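You operate a simulated robot arm through the tools that you are given. There is no shell and no other tool.

The job below is to be done with a simulated robot arm. You get a single attempt, and the scene is never put back.

## Task
Open the head door and draw the yellow wedge back.
Fine: back off both wingnuts a quarter turn or more; leave the door open; the extruder stays locked out.

It is judged by the outcome, as a careful person would: the job done as asked, and still so three seconds after it is handed in. It fails if anything else is knocked over, pushed out of place, dropped, spilled or broken.

## Robot
A 6-joint arm with a three-finger gripper, fixed in place. Base frame: the origin is on the floor under the middle of its stand, x ahead of it, y to its left, z up. Readings come in m, degrees, newtons and seconds.
It reaches about 1.213 m from its shoulder. Its first joint turns from -166.0 to 166.0 degrees. Payload 4.89 kg.
Tool frame: the origin (TCP) lies between the finger pads and is the grasp point; the fingertips stand 0.03 m ahead of it; z points along the fingers, y is the line along which they close. The gripper opens to 0.164 m; its body begins 0.125 m behind the TCP.
Orientation is told as [roll, pitch, yaw] about the base's x, y, z axes, in that order, counted from this pose: with the fingers straight down and closing along the base's y, the tool's x points along the base's -x, its y along +y and its z along -z.

## Interface
- The arm moves only by the tool arm_command. Its argument "increments" is a list of rows, each an object of numbers (a shift or turn left out is 0, a gripper value left out holds the last): "dx", "dy", "dz": the shift along the tool's x, y, z in m; "ax", "ay", "az": the turn, a rotation vector about the tool's x, y, z in degrees; "gripper": the finger opening in m, from 0 to 0.164. In form: [{"dx": .., "dy": .., "dz": .., "ax": .., "ay": .., "az": .., "gripper": ..}, ...]. A call has 1 to 20 rows; each row shifts and turns the commanded pose from where the row before left it, along the tool's axes as they then stand. A row lasts 0.2 s, in which the tool goes at most 0.05 m and 8.6 degrees; a call with a longer step from one row to the next is refused whole, and so is a gripper value outside its range. Where a pose cannot be reached the arm comes as near as it can. A force on the tool above 90 N (or 10 N above the force at the start of the call, whichever is more), or a blocked arm, ends the call early, and 0.2 s more pass. Each finger travels about 0.108 m/s and halts on what it meets, pressing with about 38 N; the grip force reading is that of the motor and also rises with nothing between the fingers. The clock runs only during rows and for 0.2 s after the last one: add rows that do not move to give the fingers time. The reply holds the time, the measured pose of the TCP, the force on the tool along the base axes, the opening and the grip force, in the units named above and with some noise, with the torque about the TCP (base axes, N m) and any sound that the robot's microphone picked up.
- Cameras (640 x 400 px; columns grow to the right, rows downward): "scene" is fixed at [0.2211, 0.5003, 1.7258]; the picture's right is [-0.81, -0.58, 0.00], its down [-0.30, 0.42, -0.85] and it looks along [0.50, -0.69, -0.52] (base axes); focal length 351 px, centre (320, 200). "wrist" rides on the gripper at [0.076, -0.002, -0.152] in the tool frame; the picture's right is [0.02, 1.00, 0.00], its down [-0.88, 0.02, -0.47] and it looks along [-0.47, 0.01, 0.88] (tool axes); focal length 247 px, centre (320, 200). There is no depth. A picture from a camera that has moved, and an enlarged one, comes with that camera's place and axes in the base frame and with its lens.
- grab_frame(camera): a new picture of that camera. It takes no simulated time.
- move_column(by): moves the trunk up (or, below 0, down) by that many m; the arm rides with it, the base frame stays. It gives what a move gives, with no picture.
- inspect(camera, box): a new picture of the part [left, top, right, bottom] of that camera's present view, enlarged. It takes no simulated time.
- finish_job(): hands the job in; it is judged then, once.

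Places have to be worked out from the pictures, the camera data and where the tool is seen. Open the gripper and draw the arm clear of the work before you hand the job in, unless the task says otherwise.

The tools are called after ">>>" by a JSON object that holds its "fn" and its "kwargs". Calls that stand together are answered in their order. arm_command: Moves the arm, as the interface text tells. Its arguments: {"type":"object","properties":{"increments":{"type":"array","items":{"type":"object","properties":{"dx":{"type":"number"},"dy":{"type":"number"},"dz":{"type":"number"},"ax":{"type":"number"},"ay":{"type":"number"},"az":{"type":"number"},"gripper":{"type":"number"}}}}},"required":["increments"]} The other tools are called the same way: move_column (by) moves the trunk up or down; grab_frame (camera) takes a picture; inspect (camera, box) takes an enlarged picture of a part of a camera's view; finish_job () hands the job in.

At the start:

```text
time_s: 0.0
position: [0.4775, -0.1429, 1.371]
orientation: [0.0, -0.1, 0.0]
wrist_force: [0.1, 0.2, -0.6]
torque: [0.04, 0.01, 0.02]
finger_gap: 0.1639
grasp_force: 0.0
trunk travel left (down, up): [-0.175, 0.215]
```

scene: 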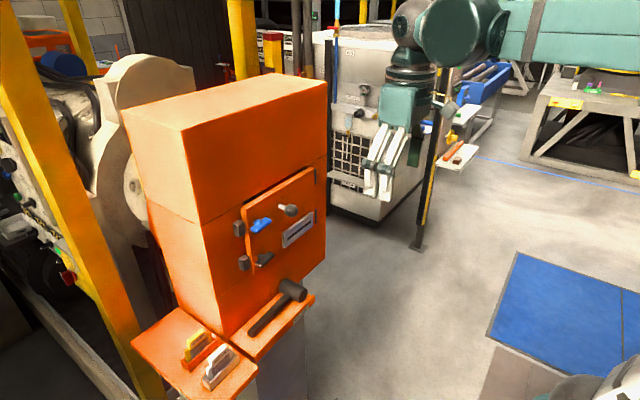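
wrist: 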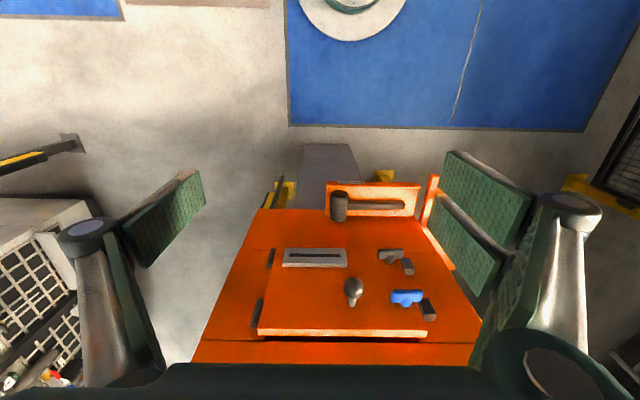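

I start by looking closer at the door, its wingnuts, and the tray with the wedges.

>>> {"fn": "inspect", "kwargs": {"camera": "scene", "box": [220, 160, 340, 280]}}

>>> {"fn": "inspect", "kwargs": {"camera": "scene", "box": [120, 260, 320, 400]}}

>>> {"fn": "inspect", "kwargs": {"camera": "wrist", "box": [190, 160, 490, 370]}}

>>> {"fn": "inspect", "kwargs": {"camera": "scene", "box": [0, 120, 160, 320]}}

```text
3.33 times, centred on (280, 220) of scene
camera zoom: at [0.2211, 0.5003, 1.7258], right [-0.81, -0.58, 0.0], down [-0.3, 0.42, -0.85], along [0.5, -0.69, -0.52], focal length 1169 px, centre (453, 133)
```

zoom: 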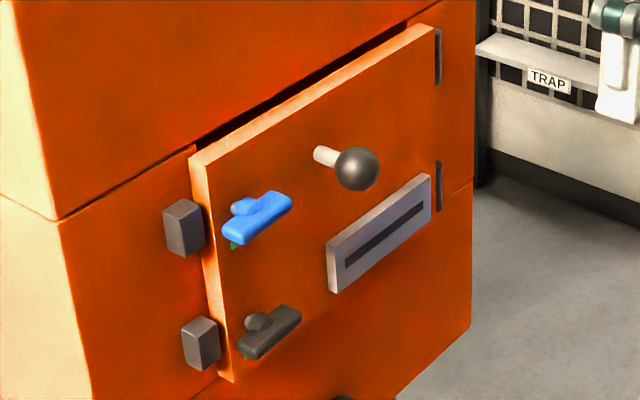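

```text
2.86 times, centred on (220, 330) of scene
camera zoom: at [0.2211, 0.5003, 1.7258], right [-0.81, -0.58, 0.0], down [-0.3, 0.42, -0.85], along [0.5, -0.69, -0.52], focal length 1002 px, centre (606, -171)
```

zoom: 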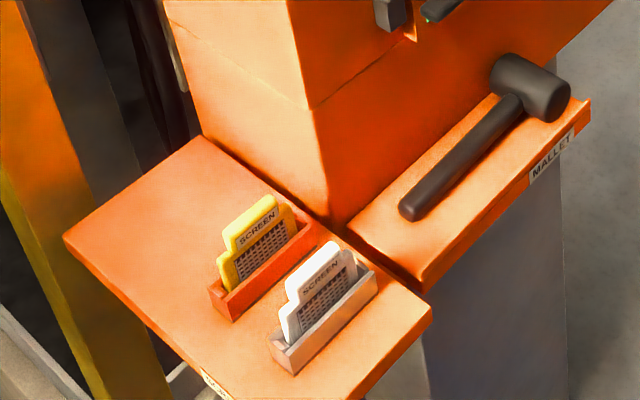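

```text
1.90 times, centred on (340, 265) of wrist
camera zoom: at [0.4019, -0.1441, 1.5233], right [-0.02, 1.0, 0.0], down [0.88, 0.02, 0.47], along [0.47, 0.01, -0.88], focal length 470 px, centre (282, 76)
```

zoom: 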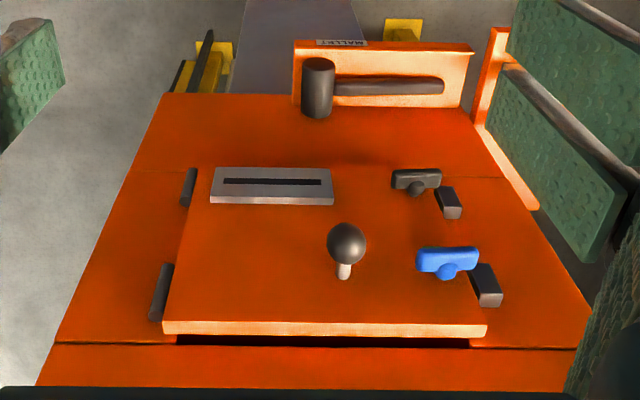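

```text
2.00 times, centred on (80, 220) of scene
camera zoom: at [0.2211, 0.5003, 1.7258], right [-0.81, -0.58, 0.0], down [-0.3, 0.42, -0.85], along [0.5, -0.69, -0.52], focal length 701 px, centre (800, 160)
```

zoom: 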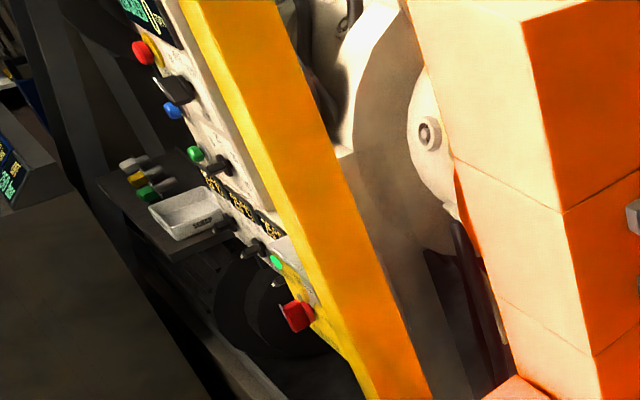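

The picture gives the door facing the robot (-x side), with hinges on the -y side. I triangulate the knob at about (0.734,-0.079,1.222), the blue wingnut at (0.751,0.015,1.224) and the dark wingnut at (0.751,0.014,1.114). Next I look closer at the nut marks and the gripper fingers.

>>> {"fn": "inspect", "kwargs": {"camera": "scene", "box": [230, 205, 290, 275]}}

>>> {"fn": "inspect", "kwargs": {"camera": "scene", "box": [340, 50, 480, 220]}}

>>> {"fn": "inspect", "kwargs": {"camera": "wrist", "box": [360, 230, 460, 340]}}

>>> {"fn": "inspect", "kwargs": {"camera": "scene", "box": [40, 220, 120, 320]}}

```text
5.71 times, centred on (260, 240) of scene
camera zoom: at [0.2211, 0.5003, 1.7258], right [-0.81, -0.58, 0.0], down [-0.3, 0.42, -0.85], along [0.5, -0.69, -0.52], focal length 2004 px, centre (663, -29)
```

zoom: 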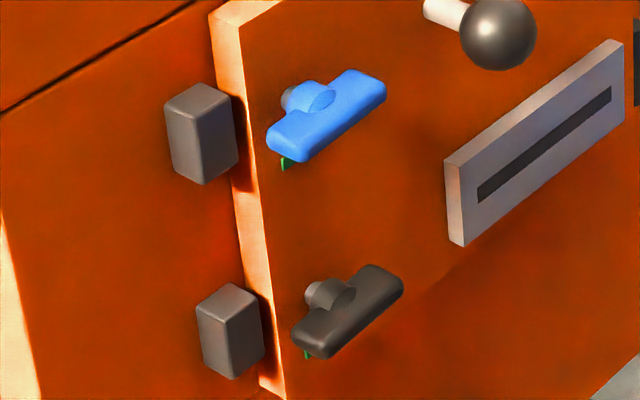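

```text
2.35 times, centred on (410, 135) of scene
camera zoom: at [0.2211, 0.5003, 1.7258], right [-0.81, -0.58, 0.0], down [-0.3, 0.42, -0.85], along [0.5, -0.69, -0.52], focal length 825 px, centre (108, 353)
```

zoom: 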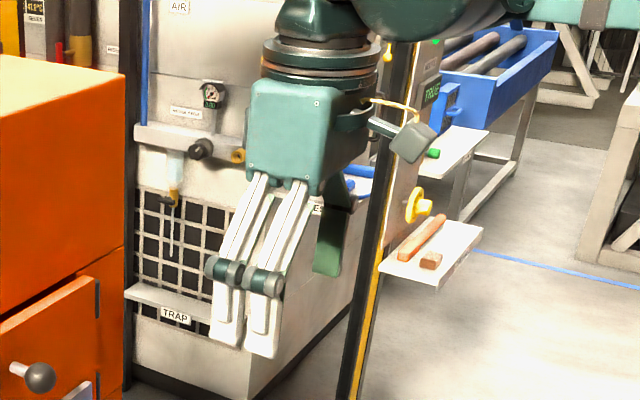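

```text
3.64 times, centred on (410, 285) of wrist
camera zoom: at [0.4019, -0.1441, 1.5233], right [-0.02, 1.0, 0.0], down [0.88, 0.02, 0.47], along [0.47, 0.01, -0.88], focal length 898 px, centre (-7, -109)
```

zoom: 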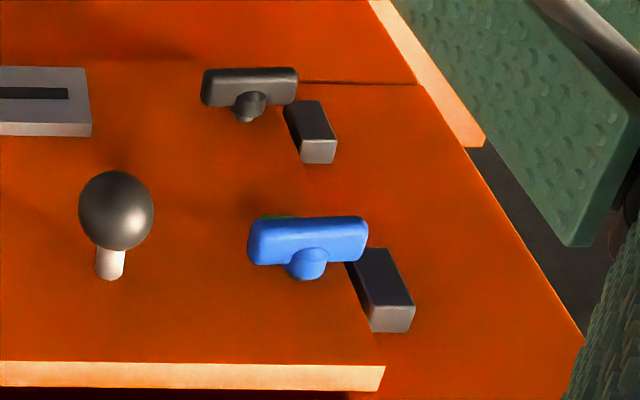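

```text
4.00 times, centred on (80, 270) of scene
camera zoom: at [0.2211, 0.5003, 1.7258], right [-0.81, -0.58, 0.0], down [-0.3, 0.42, -0.85], along [0.5, -0.69, -0.52], focal length 1403 px, centre (1280, -80)
```

zoom: 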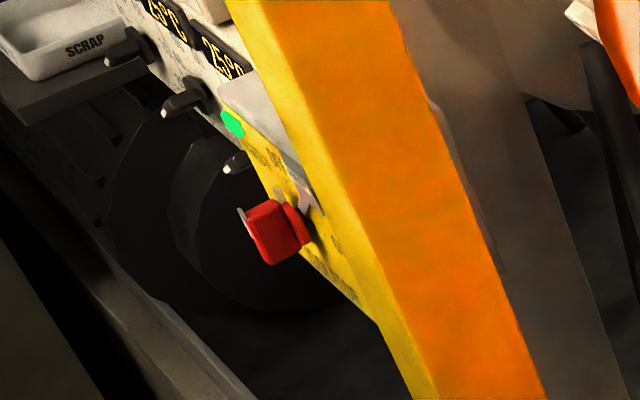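

The nuts are T-bars with the bar horizontal, and each has a green mark behind it. I pitch the tool toward +x in place so the wrist camera looks straight at the door.

>>> {"fn": "arm_command", "kwargs": {"increments": [{"ay": -7.75}, {"ay": -7.75}, {"ay": -7.75}, {"ay": -7.75}, {"ay": -7.75}, {"ay": -7.75}, {"ay": -7.75}, {"ay": -7.75}]}}

>>> {"fn": "grab_frame", "kwargs": {"camera": "scene"}}

>>> {"fn": "grab_frame", "kwargs": {"camera": "wrist"}}

```text
time_s: 1.8
position: [0.4789, -0.1447, 1.3715]
orientation: [0.0, -62.1, -0.1]
wrist_force: [0.1, -0.7, -0.6]
torque: [0.04, 0.03, 0.1]
finger_gap: 0.164
grasp_force: 0.1
trunk travel left (down, up): [-0.175, 0.215]
```

```text
taken
```

scene: 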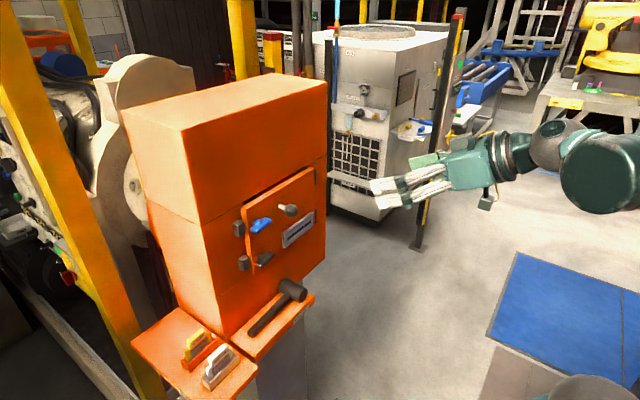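

```text
taken
camera wrist: at [0.3081, -0.1447, 1.3744], right [-0.01, 1.0, -0.02], down [-0.01, 0.02, 1.0], along [1.0, 0.01, 0.01], focal length 247 px, centre (320, 200)
```

wrist: 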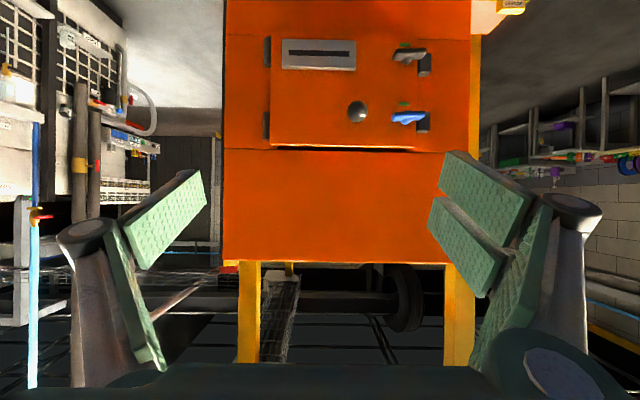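

The pose is reachable and free. The door is seen upside down in this view, so I move closer and lower for a frontal look at the nuts and green marks.

>>> {"fn": "arm_command", "kwargs": {"increments": [{"dx": 0.0255, "dy": 0.0235, "dz": 0.023}, {"dx": 0.0255, "dy": 0.0235, "dz": 0.023}, {"dx": 0.0255, "dy": 0.0235, "dz": 0.023}, {"dx": 0.0255, "dy": 0.0235, "dz": 0.023}, {"dx": 0.0255, "dy": 0.0235, "dz": 0.023}, {"dx": 0.0255, "dy": 0.0235, "dz": 0.023}]}}

>>> {"fn": "grab_frame", "kwargs": {"camera": "wrist"}}

>>> {"fn": "inspect", "kwargs": {"camera": "wrist", "box": [220, 100, 420, 260]}}

```text
time_s: 3.2
position: [0.527, -0.0014, 1.172]
orientation: [-0.1, -62.1, 0.0]
wrist_force: [-1.5, -0.1, 0.0]
torque: [-0.02, -0.1, -0.09]
finger_gap: 0.164
grasp_force: 0.2
trunk travel left (down, up): [-0.175, 0.215]
```

```text
taken
camera wrist: at [0.3565, -0.003, 1.1754], right [-0.01, 1.0, -0.02], down [-0.01, 0.02, 1.0], along [1.0, 0.01, 0.01], focal length 247 px, centre (320, 200)
```

wrist: 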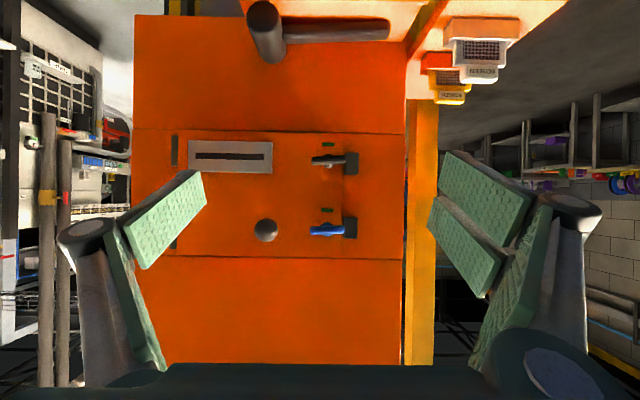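

```text
2.50 times, centred on (320, 180) of wrist
camera zoom: at [0.3565, -0.003, 1.1754], right [-0.01, 1.0, -0.02], down [-0.01, 0.02, 1.0], along [1.0, 0.01, 0.01], focal length 617 px, centre (320, 250)
```

zoom: 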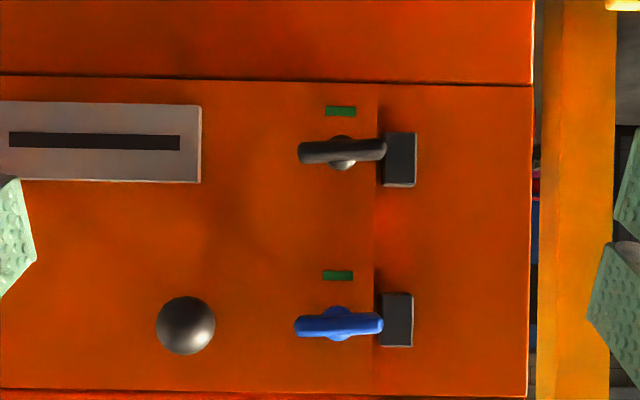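

The green marks sit just below each nut, which fits the bar pointing down at them after a quarter turn. I square the tool to +x, narrow the fingers and roll +90° so they close vertically around the horizontal bars. A counter-clockwise quarter turn would then bring the roll back to zero.

>>> {"fn": "arm_command", "kwargs": {"increments": [{"ay": -6.97, "gripper": 0.07}, {"ay": -6.97}, {"ay": -6.97}, {"ay": -6.97}, {"az": 8.18}, {"az": 8.18}, {"az": 8.18}, {"az": 8.18}, {"az": 8.18}, {"az": 8.18}, {"az": 8.18}, {"az": 8.18}, {"az": 8.18}, {"az": 8.18}, {"az": 8.2}]}}

>>> {"fn": "grab_frame", "kwargs": {"camera": "scene"}}

>>> {"fn": "grab_frame", "kwargs": {"camera": "wrist"}}

```text
time_s: 6.4
position: [0.5334, -0.0006, 1.1863]
orientation: [89.7, 0.1, -90.0]
wrist_force: [0.2, -0.1, -1.2]
torque: [-0.04, -0.02, 0.01]
finger_gap: 0.0699
grasp_force: 0.0
out of reach, approached as far as the arm can: row 4, 5
trunk travel left (down, up): [-0.175, 0.215]
```

```text
taken
```

scene: 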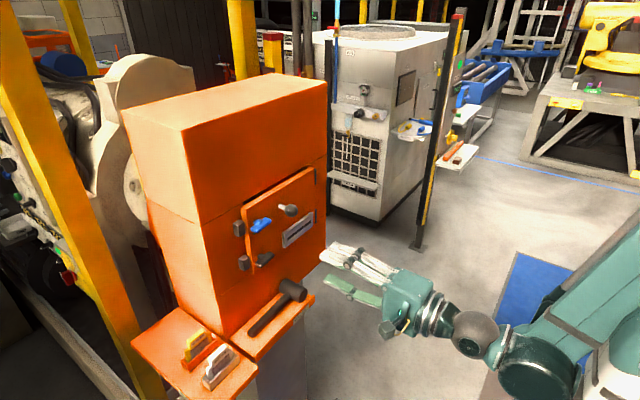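

```text
taken
camera wrist: at [0.3808, 0.0767, 1.1858], right [0.01, 0.02, 1.0], down [-0.47, -0.88, 0.02], along [0.88, -0.47, 0.0], focal length 247 px, centre (320, 200)
```

wrist: 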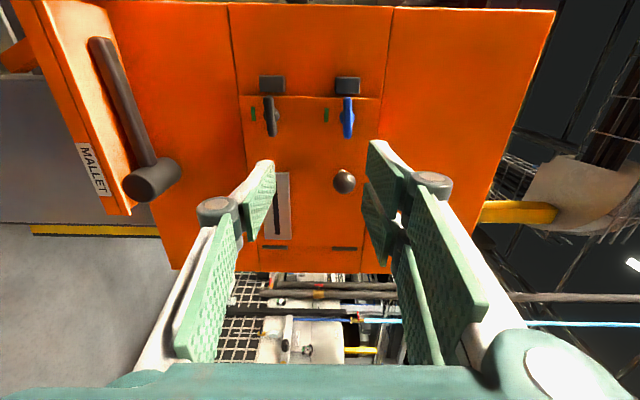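

The tool is now square to the door with fingers closing vertically. I line up with the blue nut's axis (y≈0.0135, z≈1.224), stopping at x≈0.63 to check alignment.

>>> {"fn": "arm_command", "kwargs": {"increments": [{"dx": 0.0047, "dy": 0.0126, "dz": 0.032}, {"dx": 0.0047, "dy": 0.0126, "dz": 0.032}, {"dx": 0.0047, "dy": 0.0126, "dz": 0.032}]}}

>>> {"fn": "grab_frame", "kwargs": {"camera": "wrist"}}

>>> {"fn": "inspect", "kwargs": {"camera": "scene", "box": [210, 160, 410, 300]}}

```text
time_s: 7.2
position: [0.6108, 0.0114, 1.2103]
orientation: [89.0, 9.5, -89.9]
wrist_force: [-1.2, 0.0, 1.8]
torque: [0.01, 0.17, 0.09]
finger_gap: 0.0703
grasp_force: 0.0
out of reach, approached as far as the arm can: row 2
trunk travel left (down, up): [-0.175, 0.215]
```

```text
taken
camera wrist: at [0.4583, 0.0871, 1.2231], right [0.02, -0.14, 0.99], down [-0.47, -0.87, -0.12], along [0.88, -0.47, -0.08], focal length 247 px, centre (320, 200)
```

wrist: 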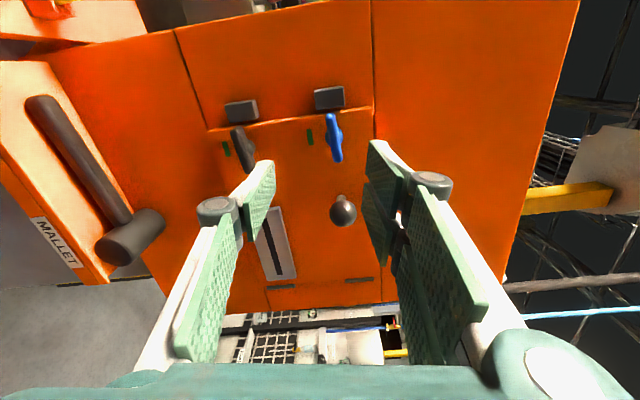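

```text
2.86 times, centred on (310, 230) of scene
camera zoom: at [0.2211, 0.5003, 1.7258], right [-0.81, -0.58, 0.0], down [-0.3, 0.42, -0.85], along [0.5, -0.69, -0.52], focal length 1002 px, centre (349, 114)
```

zoom: 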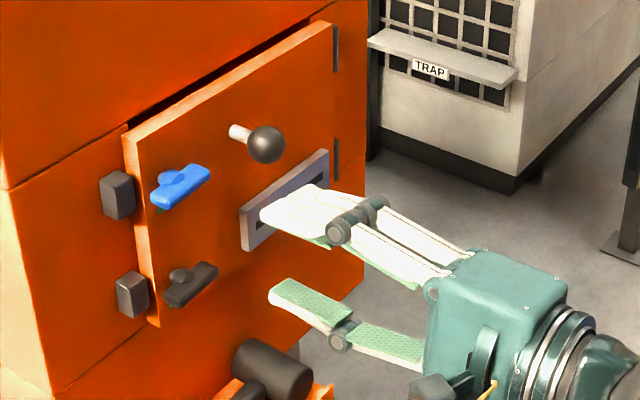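

The readings show a 9° tilt left over after an out-of-reach row, so I hold still for two rows to let the arm settle.

>>> {"fn": "arm_command", "kwargs": {"increments": [{"dz": 0.0}, {"dz": 0.0}]}}

>>> {"fn": "grab_frame", "kwargs": {"camera": "scene"}}

```text
time_s: 7.8
position: [0.611, 0.0112, 1.2137]
orientation: [89.7, -0.1, -90.0]
wrist_force: [0.9, -0.3, -0.2]
torque: [-0.01, 0.01, -0.02]
finger_gap: 0.07
grasp_force: 0.0
trunk travel left (down, up): [-0.175, 0.215]
```

```text
taken
```

scene: 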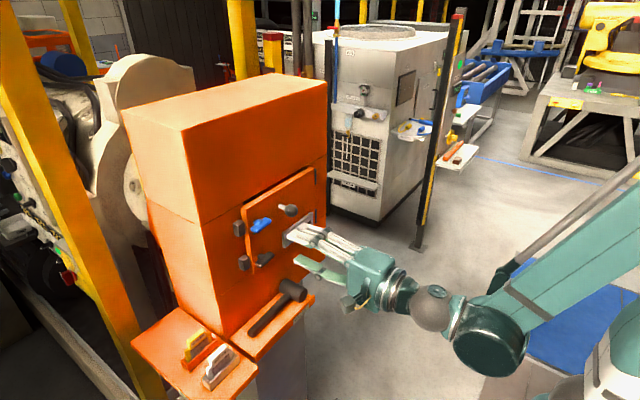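

Settled and square at (0.611, 0.011, 1.214). I make a small correction up and sideways and go forward to x≈0.66, then check again.

>>> {"fn": "arm_command", "kwargs": {"increments": [{"dx": 0.0025, "dy": 0.0103, "dz": 0.02}, {"dz": 0.029}, {"dz": 0.0}]}}

>>> {"fn": "grab_frame", "kwargs": {"camera": "wrist"}}

>>> {"fn": "inspect", "kwargs": {"camera": "scene", "box": [220, 180, 340, 280]}}

```text
time_s: 8.6
position: [0.6599, 0.014, 1.225]
orientation: [89.7, 0.0, -89.9]
wrist_force: [-0.3, 0.4, 0.9]
torque: [-0.05, 0.03, 0.02]
finger_gap: 0.0699
grasp_force: 0.1
trunk travel left (down, up): [-0.175, 0.215]
```

```text
taken
camera wrist: at [0.5081, 0.0906, 1.2226], right [0.01, 0.02, 1.0], down [-0.47, -0.88, 0.02], along [0.88, -0.47, 0.01], focal length 247 px, centre (320, 200)
```

wrist: 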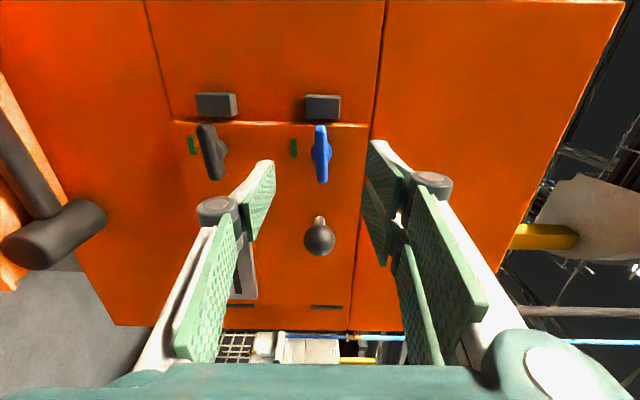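

```text
4.00 times, centred on (280, 230) of scene
camera zoom: at [0.2211, 0.5003, 1.7258], right [-0.81, -0.58, 0.0], down [-0.3, 0.42, -0.85], along [0.5, -0.69, -0.52], focal length 1403 px, centre (480, 80)
```

zoom: 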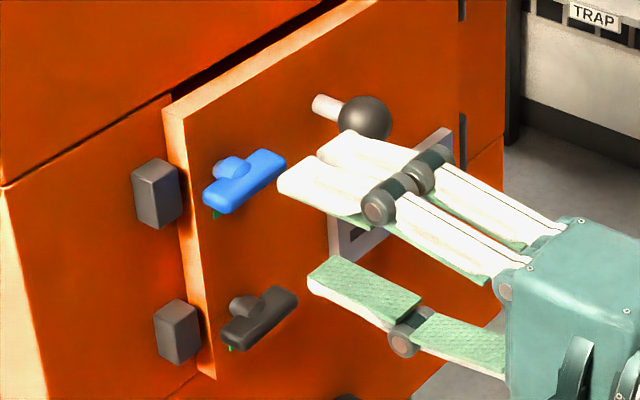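

The blue bar sits centred between the fingertips in both height and y. I advance along +x to TCP x≈0.728, which puts the tips at about 0.758 and short of the door face at about 0.775.

>>> {"fn": "arm_command", "kwargs": {"increments": [{"dz": 0.023}, {"dz": 0.023}, {"dz": 0.022}, {"dz": 0.0}]}}

>>> {"fn": "grab_frame", "kwargs": {"camera": "wrist"}}

>>> {"fn": "inspect", "kwargs": {"camera": "scene", "box": [220, 180, 340, 280]}}

```text
time_s: 9.6
position: [0.729, 0.0145, 1.2254]
orientation: [89.7, 0.0, -90.0]
wrist_force: [0.6, -0.6, -0.2]
torque: [0.01, -0.03, -0.03]
finger_gap: 0.0701
grasp_force: 0.1
trunk travel left (down, up): [-0.175, 0.215]
```

```text
taken
camera wrist: at [0.5763, 0.0907, 1.2245], right [0.0, 0.02, 1.0], down [-0.47, -0.88, 0.02], along [0.88, -0.47, 0.01], focal length 247 px, centre (320, 200)
```

wrist: 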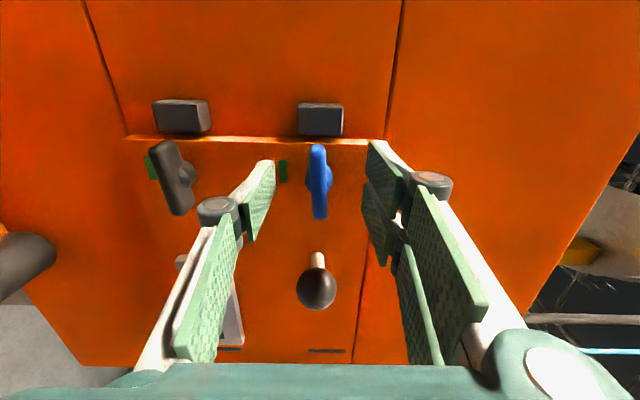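

```text
4.00 times, centred on (280, 230) of scene
camera zoom: at [0.2211, 0.5003, 1.7258], right [-0.81, -0.58, 0.0], down [-0.3, 0.42, -0.85], along [0.5, -0.69, -0.52], focal length 1403 px, centre (480, 80)
```

zoom: 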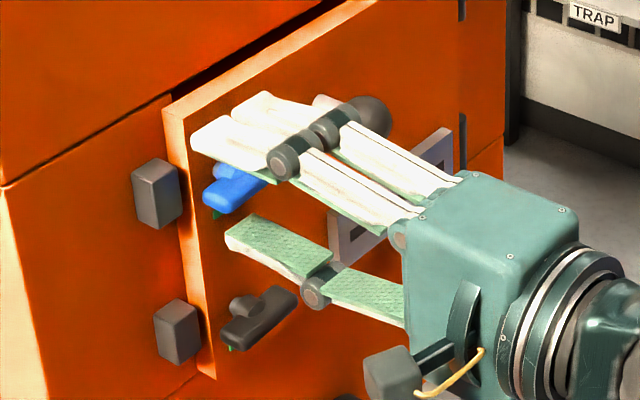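

The fingers straddle the blue bar symmetrically. I close on it.

>>> {"fn": "arm_command", "kwargs": {"increments": [{"gripper": 0.0}, {"gripper": 0.0}, {"gripper": 0.0}]}}

>>> {"fn": "inspect", "kwargs": {"camera": "scene", "box": [220, 180, 340, 280]}}

>>> {"fn": "grab_frame", "kwargs": {"camera": "wrist"}}

```text
time_s: 10.4
position: [0.7285, 0.0133, 1.2248]
orientation: [89.7, 0.0, -90.0]
wrist_force: [-4.0, 3.7, -27.9]
torque: [0.01, 0.7, 0.12]
finger_gap: 0.0119
grasp_force: 44.6
trunk travel left (down, up): [-0.175, 0.215]
```

```text
4.00 times, centred on (280, 230) of scene
camera zoom: at [0.2211, 0.5003, 1.7258], right [-0.81, -0.58, 0.0], down [-0.3, 0.42, -0.85], along [0.5, -0.69, -0.52], focal length 1403 px, centre (480, 80)
```

zoom: 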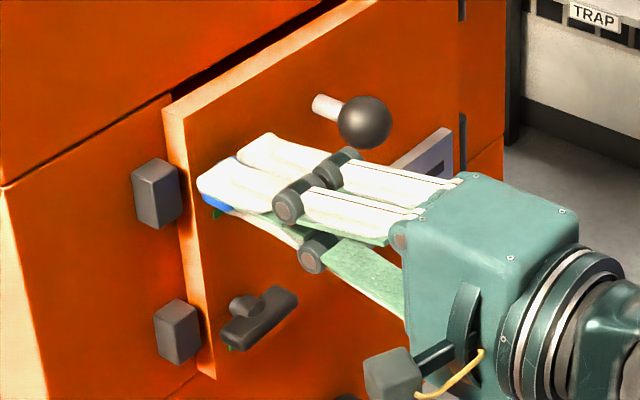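

```text
taken
camera wrist: at [0.576, 0.0909, 1.2239], right [0.01, 0.02, 1.0], down [-0.47, -0.88, 0.02], along [0.88, -0.47, 0.01], focal length 247 px, centre (320, 200)
```

wrist: 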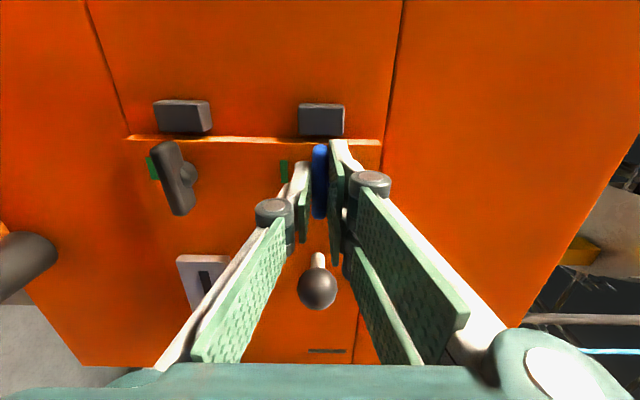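

The fingers hold the bar at a 12 mm gap, but there is about 28 N of vertical side load, so the bar is a little off-centre. I test with a 1 mm downward shift to relieve it.

>>> {"fn": "arm_command", "kwargs": {"increments": [{"dy": -0.001}, {"dy": 0.0}]}}

```text
time_s: 11.0
position: [0.7276, 0.015, 1.2252]
orientation: [89.8, 0.0, -90.0]
wrist_force: [5.2, -2.9, 4.4]
torque: [0.01, -0.1, 1.19]
finger_gap: 0.0115
grasp_force: 44.6
trunk travel left (down, up): [-0.175, 0.215]
```

The load is balanced now. I turn counter-clockwise (az negative) for the first 24° and watch the torque.

>>> {"fn": "arm_command", "kwargs": {"increments": [{"az": -8.0}, {"az": -8.0}, {"az": -8.0}, {"az": 0.0}]}}

>>> {"fn": "inspect", "kwargs": {"camera": "scene", "box": [220, 180, 340, 280]}}

>>> {"fn": "grab_frame", "kwargs": {"camera": "wrist"}}

```text
time_s: 12.0
position: [0.7274, 0.0135, 1.2245]
orientation: [90.0, -24.2, -90.0]
wrist_force: [24.0, -7.7, 33.6]
torque: [-0.05, -1.08, -0.83]
finger_gap: 0.0119
grasp_force: 44.9
trunk travel left (down, up): [-0.175, 0.215]
```

```text
4.00 times, centred on (280, 230) of scene
camera zoom: at [0.2211, 0.5003, 1.7258], right [-0.81, -0.58, 0.0], down [-0.3, 0.42, -0.85], along [0.5, -0.69, -0.52], focal length 1403 px, centre (480, 80)
```

zoom: 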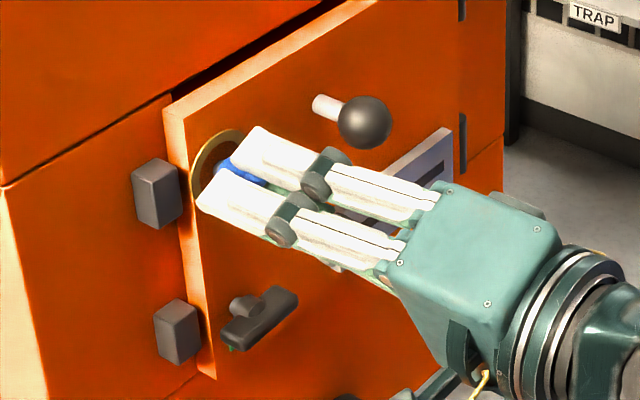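

```text
taken
camera wrist: at [0.5757, 0.0837, 1.1917], right [0.0, 0.43, 0.9], down [-0.47, -0.8, 0.38], along [0.88, -0.43, 0.2], focal length 247 px, centre (320, 200)
```

wrist: 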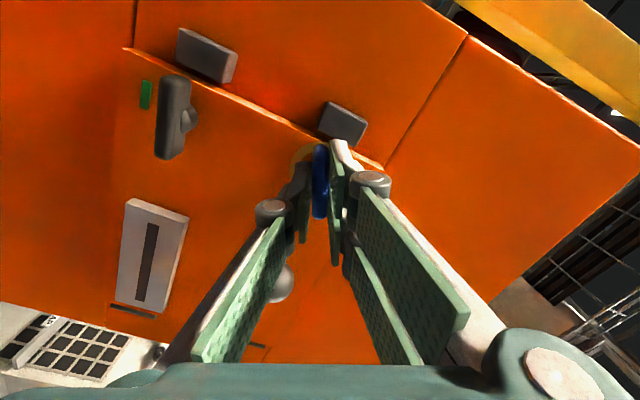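

The nut turns with the tool, with almost no torque about its axis, and a golden ring has come into view around it. The side load means the axis is about 2 mm further to +y, so I recentre and look closer.

>>> {"fn": "arm_command", "kwargs": {"increments": [{"dx": 0.002, "dy": 0.0009}, {"dx": 0.0}]}}

>>> {"fn": "inspect", "kwargs": {"camera": "scene", "box": [240, 200, 290, 240]}}

>>> {"fn": "inspect", "kwargs": {"camera": "wrist", "box": [260, 90, 390, 230]}}

```text
time_s: 12.6
position: [0.7274, 0.0147, 1.2238]
orientation: [89.8, -23.9, -90.1]
wrist_force: [18.8, -25.6, 36.2]
torque: [-0.03, -0.99, -0.74]
finger_gap: 0.0122
grasp_force: 44.6
trunk travel left (down, up): [-0.175, 0.215]
```

```text
10.00 times, centred on (265, 220) of scene
camera zoom: at [0.2211, 0.5003, 1.7258], right [-0.81, -0.58, 0.0], down [-0.3, 0.42, -0.85], along [0.5, -0.69, -0.52], focal length 3506 px, centre (870, 0)
```

zoom: 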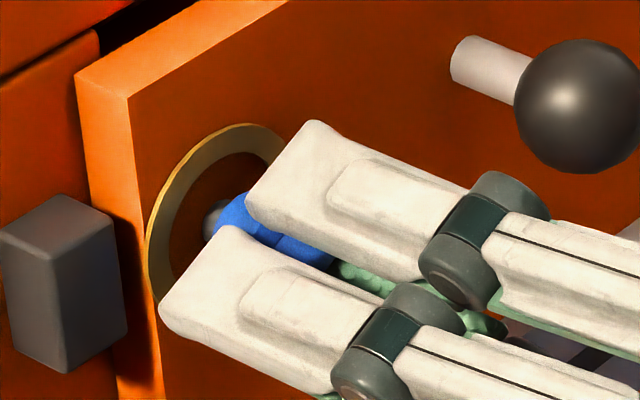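

```text
2.86 times, centred on (325, 160) of wrist
camera zoom: at [0.575, 0.0851, 1.1913], right [0.0, 0.43, 0.91], down [-0.47, -0.8, 0.38], along [0.88, -0.43, 0.2], focal length 706 px, centre (306, 314)
```

zoom: 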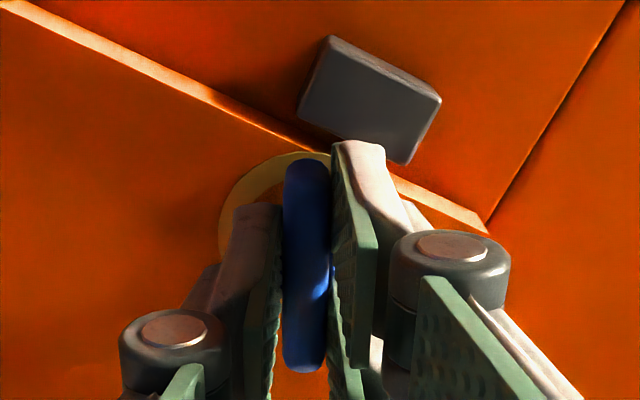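

The side load is still around 45 N, so I ease the fingers to a loose 17 mm slot around the 12 mm bar. The bar can then follow the turn without being strained.

>>> {"fn": "arm_command", "kwargs": {"increments": [{"gripper": 0.017}, {"gripper": 0.017}]}}

>>> {"fn": "inspect", "kwargs": {"camera": "wrist", "box": [260, 90, 390, 230]}}

```text
time_s: 13.2
position: [0.7272, 0.0171, 1.2229]
orientation: [89.9, -24.0, -89.9]
wrist_force: [1.0, 0.2, 0.0]
torque: [0.02, 0.05, -0.05]
finger_gap: 0.0172
grasp_force: 0.0
trunk travel left (down, up): [-0.175, 0.215]
```

```text
2.86 times, centred on (325, 160) of wrist
camera zoom: at [0.5749, 0.0873, 1.1908], right [0.0, 0.43, 0.9], down [-0.47, -0.8, 0.38], along [0.88, -0.43, 0.2], focal length 706 px, centre (306, 314)
```

zoom: 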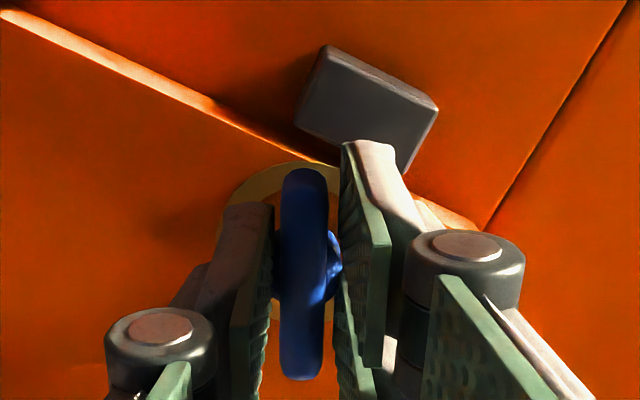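

The load is gone and the nut kept its 24°. I continue the counter-clockwise turn to about 90° with the loose slot.

>>> {"fn": "arm_command", "kwargs": {"increments": [{"az": -8.25}, {"az": -8.25}, {"az": -8.25}, {"az": -8.25}, {"az": -8.25}, {"az": -8.25}, {"az": -8.25}, {"az": -8.25}, {"az": 0.0}]}}

>>> {"fn": "inspect", "kwargs": {"camera": "scene", "box": [230, 190, 310, 260]}}

>>> {"fn": "grab_frame", "kwargs": {"camera": "wrist"}}

```text
time_s: 15.2
position: [0.7272, 0.0165, 1.2242]
orientation: [-26.2, -89.9, 26.1]
wrist_force: [0.3, -7.8, -3.7]
torque: [0.03, 0.05, -0.16]
finger_gap: 0.02
grasp_force: 3.8
trunk travel left (down, up): [-0.175, 0.215]
```

```text
5.71 times, centred on (270, 225) of scene
camera zoom: at [0.2211, 0.5003, 1.7258], right [-0.81, -0.58, 0.0], down [-0.3, 0.42, -0.85], along [0.5, -0.69, -0.52], focal length 2004 px, centre (606, 57)
```

zoom: 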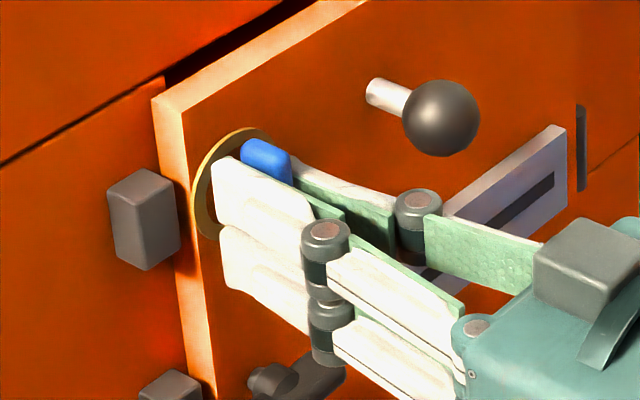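

```text
taken
camera wrist: at [0.5747, 0.0157, 1.1473], right [0.0, 1.0, -0.02], down [-0.47, 0.02, 0.88], along [0.88, 0.01, 0.47], focal length 247 px, centre (320, 200)
```

wrist: 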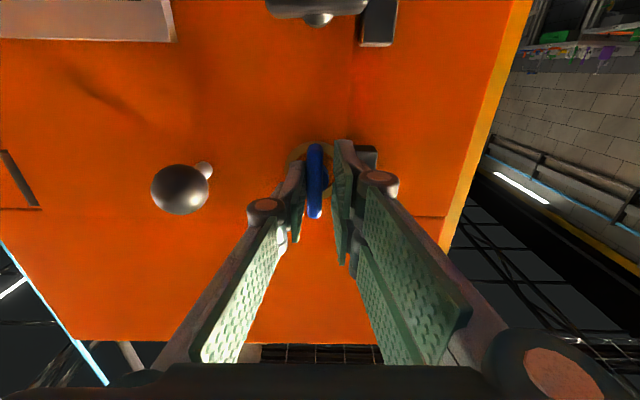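

The bar now stands nearly vertical. I turn another ~20° so that the nut is surely past a quarter turn despite the slack.

>>> {"fn": "arm_command", "kwargs": {"increments": [{"az": -7.0}, {"az": -7.0}, {"az": -6.0}, {"az": 0.0}]}}

>>> {"fn": "inspect", "kwargs": {"camera": "scene", "box": [230, 190, 310, 260]}}

>>> {"fn": "inspect", "kwargs": {"camera": "wrist", "box": [250, 90, 390, 240]}}

```text
time_s: 16.2
position: [0.7261, 0.0178, 1.2253]
orientation: [-89.6, -70.0, 89.6]
wrist_force: [-0.8, -10.6, -0.7]
torque: [-0.01, 0.03, -0.27]
finger_gap: 0.0209
grasp_force: 4.1
trunk travel left (down, up): [-0.175, 0.215]
```

```text
5.71 times, centred on (270, 225) of scene
camera zoom: at [0.2211, 0.5003, 1.7258], right [-0.81, -0.58, 0.0], down [-0.3, 0.42, -0.85], along [0.5, -0.69, -0.52], focal length 2004 px, centre (606, 57)
```

zoom: 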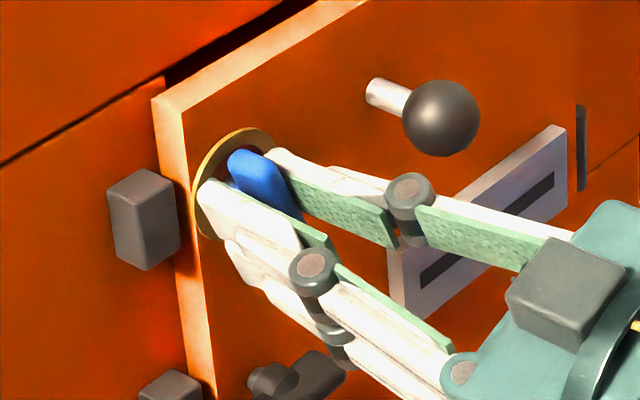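

```text
2.67 times, centred on (320, 165) of wrist
camera zoom: at [0.5746, -0.01, 1.153], right [0.0, 0.93, -0.36], down [-0.47, 0.32, 0.82], along [0.88, 0.17, 0.44], focal length 659 px, centre (320, 293)
```

zoom: 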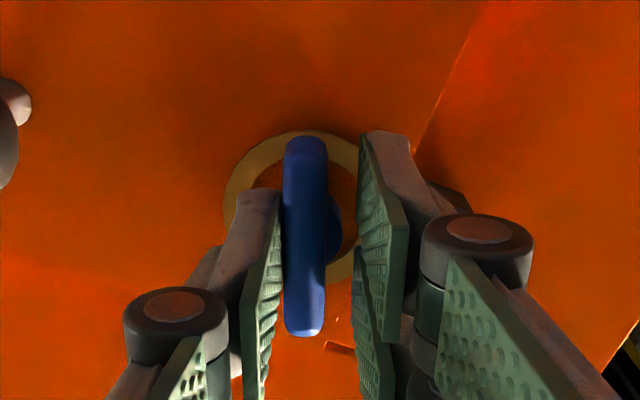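

The bar is aligned with the slot at about 105°+, so the blue nut is well past a quarter turn. I open, back straight out, roll back +110° and look.

>>> {"fn": "arm_command", "kwargs": {"increments": [{"gripper": 0.05}, {"gripper": 0.05}, {"dz": -0.025}, {"dz": -0.025}, {"dz": -0.02}, {"az": 8.5}, {"az": 8.5}, {"az": 8.5}, {"az": 8.5}, {"az": 8.5}, {"az": 8.5}, {"az": 8.5}, {"az": 8.5}, {"az": 8.5}, {"az": 8.5}, {"az": 8.5}, {"az": 8.5}, {"az": 8.0}, {"az": 0.0}]}}

>>> {"fn": "inspect", "kwargs": {"camera": "scene", "box": [220, 180, 340, 280]}}

>>> {"fn": "grab_frame", "kwargs": {"camera": "wrist"}}

```text
time_s: 20.2
position: [0.6563, 0.0166, 1.2235]
orientation: [89.5, 0.2, -89.9]
wrist_force: [0.6, -0.2, -0.3]
torque: [-0.04, -0.01, 0.02]
finger_gap: 0.05
grasp_force: 0.1
trunk travel left (down, up): [-0.175, 0.215]
```

```text
4.00 times, centred on (280, 230) of scene
camera zoom: at [0.2211, 0.5003, 1.7258], right [-0.81, -0.58, 0.0], down [-0.3, 0.42, -0.85], along [0.5, -0.69, -0.52], focal length 1403 px, centre (480, 80)
```

zoom: 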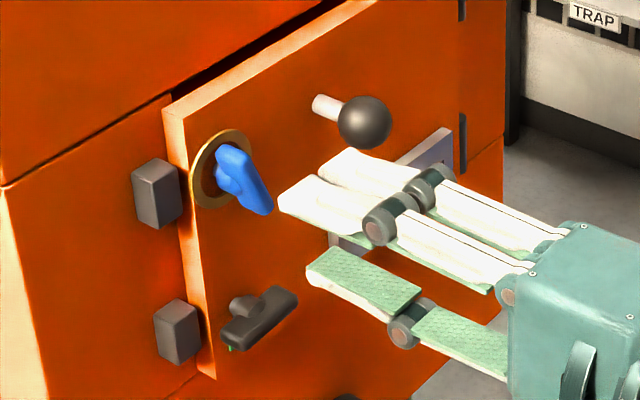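

```text
taken
camera wrist: at [0.5047, 0.0934, 1.2227], right [0.01, 0.02, 1.0], down [-0.47, -0.88, 0.02], along [0.88, -0.47, 0.0], focal length 247 px, centre (320, 200)
```

wrist: 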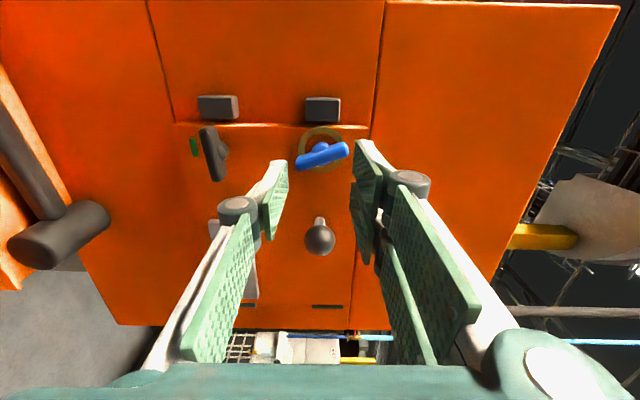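

The blue nut is clearly turned by about 105–110°, and the green mark has given way to an open ring. I move down 0.111 m to line up with the dark nut.

>>> {"fn": "arm_command", "kwargs": {"increments": [{"dy": -0.037}, {"dy": -0.037}, {"dy": -0.037, "dx": -0.001}, {"dy": 0.0}]}}

>>> {"fn": "inspect", "kwargs": {"camera": "scene", "box": [220, 180, 340, 280]}}

>>> {"fn": "grab_frame", "kwargs": {"camera": "wrist"}}

```text
time_s: 21.2
position: [0.6623, 0.0185, 1.1756]
orientation: [89.6, 0.0, -90.0]
wrist_force: [-1.3, 0.3, 0.1]
torque: [0.01, 0.05, -0.01]
finger_gap: 0.0502
grasp_force: 0.1
out of reach, approached as far as the arm can: row 2, 3
trunk travel left (down, up): [-0.175, 0.215]
```

```text
4.00 times, centred on (280, 230) of scene
camera zoom: at [0.2211, 0.5003, 1.7258], right [-0.81, -0.58, 0.0], down [-0.3, 0.42, -0.85], along [0.5, -0.69, -0.52], focal length 1403 px, centre (480, 80)
```

zoom: 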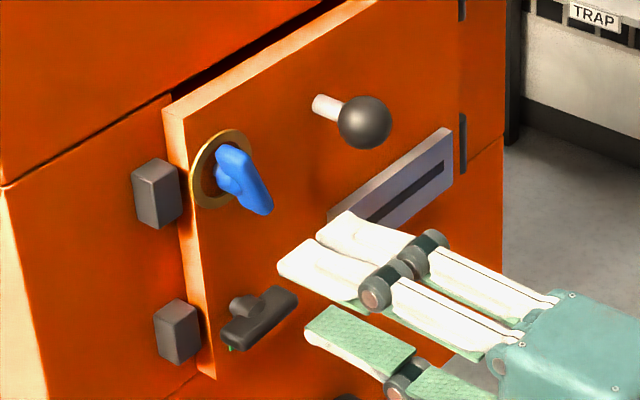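

```text
taken
camera wrist: at [0.5091, 0.0948, 1.175], right [0.01, 0.02, 1.0], down [-0.47, -0.88, 0.02], along [0.88, -0.47, 0.0], focal length 247 px, centre (320, 200)
```

wrist: 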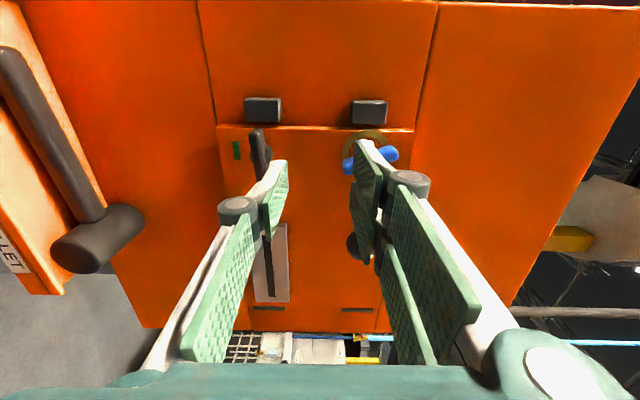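

The folded arm can't go lower at this reach, so I use the trunk column to lower everything by 0.063 m. The way down is clear in front of the door.

>>> {"fn": "move_column", "kwargs": {"by": -0.063}}

>>> {"fn": "grab_frame", "kwargs": {"camera": "wrist"}}

>>> {"fn": "inspect", "kwargs": {"camera": "scene", "box": [220, 190, 340, 290]}}

```text
time_s: 22.2
position: [0.661, 0.0173, 1.1132]
orientation: [89.6, 0.1, -90.0]
wrist_force: [-0.5, -0.5, -0.7]
torque: [-0.01, 0.04, -0.02]
finger_gap: 0.0498
grasp_force: 0.0
trunk travel left (down, up): [-0.112, 0.278]
```

```text
taken
camera wrist: at [0.5093, 0.0949, 1.112], right [0.01, 0.02, 1.0], down [-0.47, -0.88, 0.02], along [0.88, -0.47, 0.0], focal length 247 px, centre (320, 200)
```

wrist: 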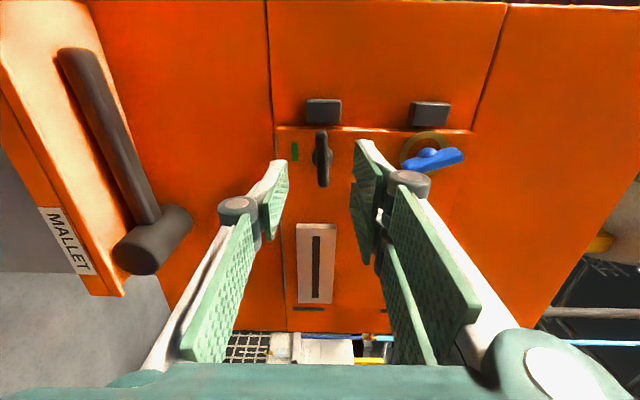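

```text
4.00 times, centred on (280, 240) of scene
camera zoom: at [0.2211, 0.5003, 1.7258], right [-0.81, -0.58, 0.0], down [-0.3, 0.42, -0.85], along [0.5, -0.69, -0.52], focal length 1403 px, centre (480, 40)
```

zoom: 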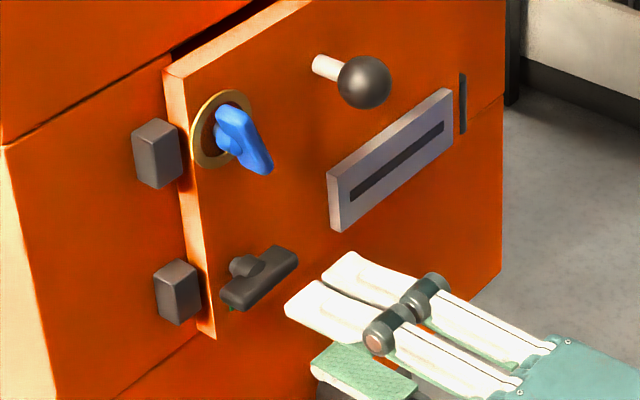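

The dark bar is centred in height, and y needs about -2.5 mm. I correct, advance to x≈0.728, and close to the loose 17 mm slot.

>>> {"fn": "arm_command", "kwargs": {"increments": [{"dx": -0.0025, "dz": 0.023}, {"dz": 0.022}, {"dz": 0.022}, {"dz": 0.0}, {"gripper": 0.017}, {"gripper": 0.017}, {"gripper": 0.017}]}}

>>> {"fn": "inspect", "kwargs": {"camera": "wrist", "box": [250, 90, 390, 240]}}

>>> {"fn": "inspect", "kwargs": {"camera": "scene", "box": [220, 190, 340, 290]}}

```text
time_s: 23.8
position: [0.7275, 0.0146, 1.1133]
orientation: [89.6, 0.0, -90.1]
wrist_force: [1.1, -0.4, 1.0]
torque: [-0.02, -0.02, -0.03]
finger_gap: 0.0175
grasp_force: 0.4
trunk travel left (down, up): [-0.112, 0.278]
```

```text
2.67 times, centred on (320, 165) of wrist
camera zoom: at [0.5755, 0.0914, 1.1115], right [0.01, 0.02, 1.0], down [-0.47, -0.88, 0.02], along [0.88, -0.47, 0.0], focal length 659 px, centre (320, 293)
```

zoom: 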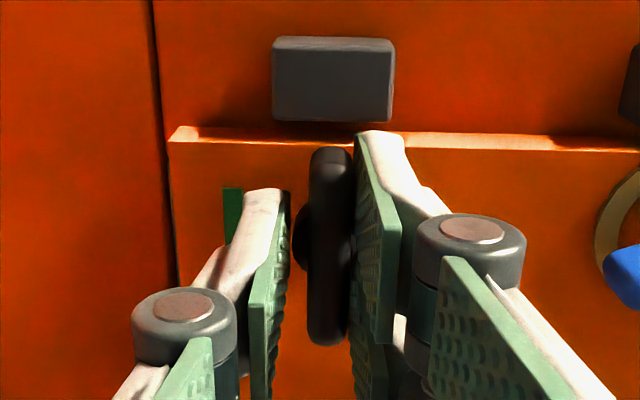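

```text
4.00 times, centred on (280, 240) of scene
camera zoom: at [0.2211, 0.5003, 1.7258], right [-0.81, -0.58, 0.0], down [-0.3, 0.42, -0.85], along [0.5, -0.69, -0.52], focal length 1403 px, centre (480, 40)
```

zoom: 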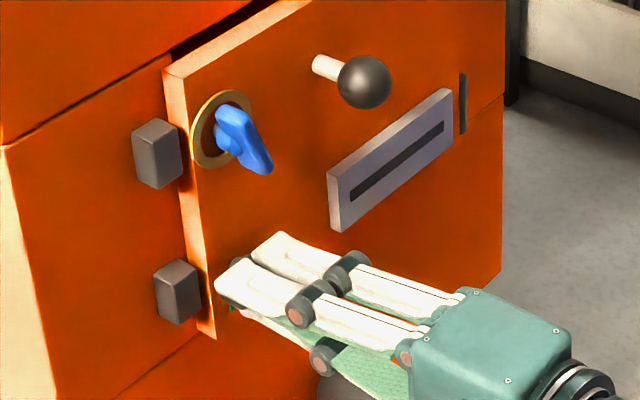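

The dark bar sits about 2 mm high in the slot, so I shift up 1 mm. Then I turn counter-clockwise in stages, first 24°.

>>> {"fn": "arm_command", "kwargs": {"increments": [{"dy": 0.001}, {"az": -8.0}, {"az": -8.0}, {"az": -8.0}, {"az": 0.0}]}}

>>> {"fn": "inspect", "kwargs": {"camera": "wrist", "box": [250, 90, 390, 240]}}

>>> {"fn": "inspect", "kwargs": {"camera": "scene", "box": [230, 220, 310, 290]}}

```text
time_s: 25.0
position: [0.7263, 0.0151, 1.1133]
orientation: [89.6, -24.1, -89.8]
wrist_force: [-0.8, 0.2, 0.7]
torque: [0.07, -0.01, -0.02]
finger_gap: 0.0175
grasp_force: 0.5
trunk travel left (down, up): [-0.112, 0.278]
```

```text
2.67 times, centred on (320, 165) of wrist
camera zoom: at [0.5756, 0.0852, 1.0809], right [0.01, 0.43, 0.9], down [-0.47, -0.8, 0.38], along [0.88, -0.43, 0.2], focal length 659 px, centre (320, 293)
```

zoom: 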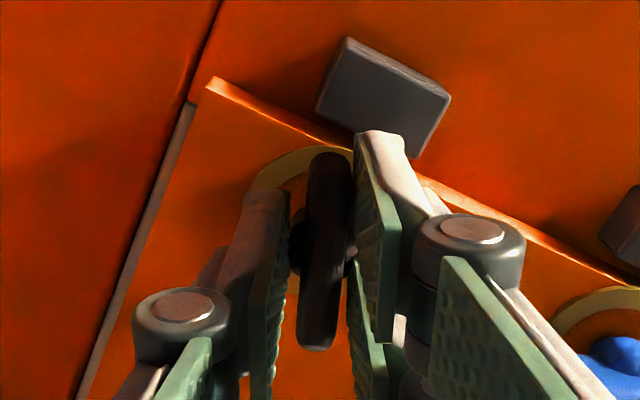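

```text
5.71 times, centred on (270, 255) of scene
camera zoom: at [0.2211, 0.5003, 1.7258], right [-0.81, -0.58, 0.0], down [-0.3, 0.42, -0.85], along [0.5, -0.69, -0.52], focal length 2004 px, centre (606, -114)
```

zoom: 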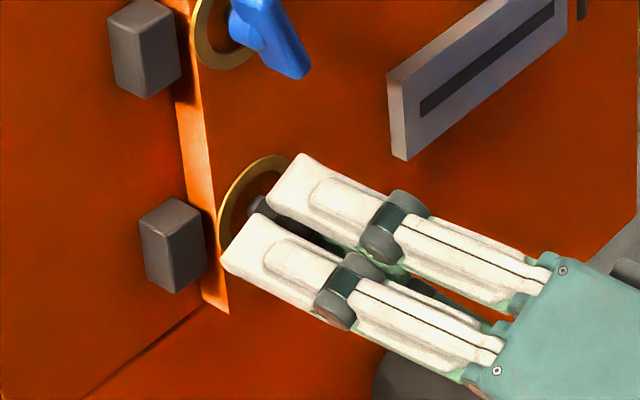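

The dark nut follows freely. I continue for another 86°, to about 110° in all.

>>> {"fn": "arm_command", "kwargs": {"increments": [{"az": -8.6}, {"az": -8.6}, {"az": -8.6}, {"az": -8.6}, {"az": -8.6}, {"az": -8.6}, {"az": -8.6}, {"az": -8.6}, {"az": -8.6}, {"az": -8.6}, {"az": 0.0}]}}

>>> {"fn": "inspect", "kwargs": {"camera": "wrist", "box": [250, 90, 390, 240]}}

>>> {"fn": "inspect", "kwargs": {"camera": "scene", "box": [220, 190, 340, 290]}}

```text
time_s: 27.4
position: [0.7272, 0.0142, 1.1133]
orientation: [-88.8, -70.0, 88.8]
wrist_force: [0.5, -2.2, -0.6]
torque: [-0.02, -0.01, -0.03]
finger_gap: 0.018
grasp_force: 1.2
trunk travel left (down, up): [-0.112, 0.278]
```

```text
2.67 times, centred on (320, 165) of wrist
camera zoom: at [0.5756, -0.012, 1.0429], right [0.0, 0.93, -0.36], down [-0.47, 0.32, 0.82], along [0.88, 0.17, 0.43], focal length 659 px, centre (320, 293)
```

zoom: 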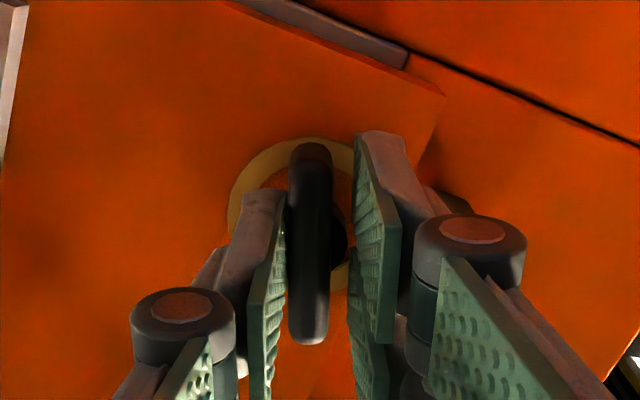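

```text
4.00 times, centred on (280, 240) of scene
camera zoom: at [0.2211, 0.5003, 1.7258], right [-0.81, -0.58, 0.0], down [-0.3, 0.42, -0.85], along [0.5, -0.69, -0.52], focal length 1403 px, centre (480, 40)
```

zoom: 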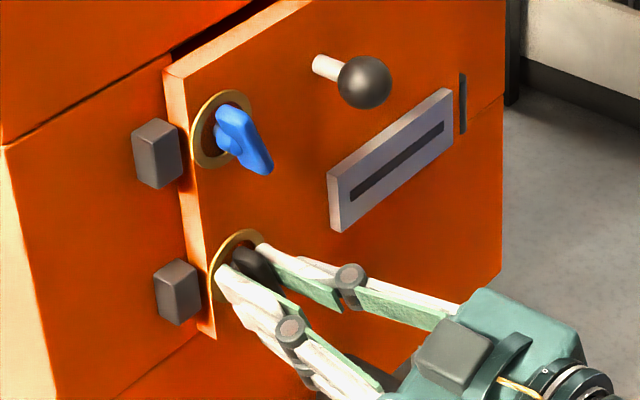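

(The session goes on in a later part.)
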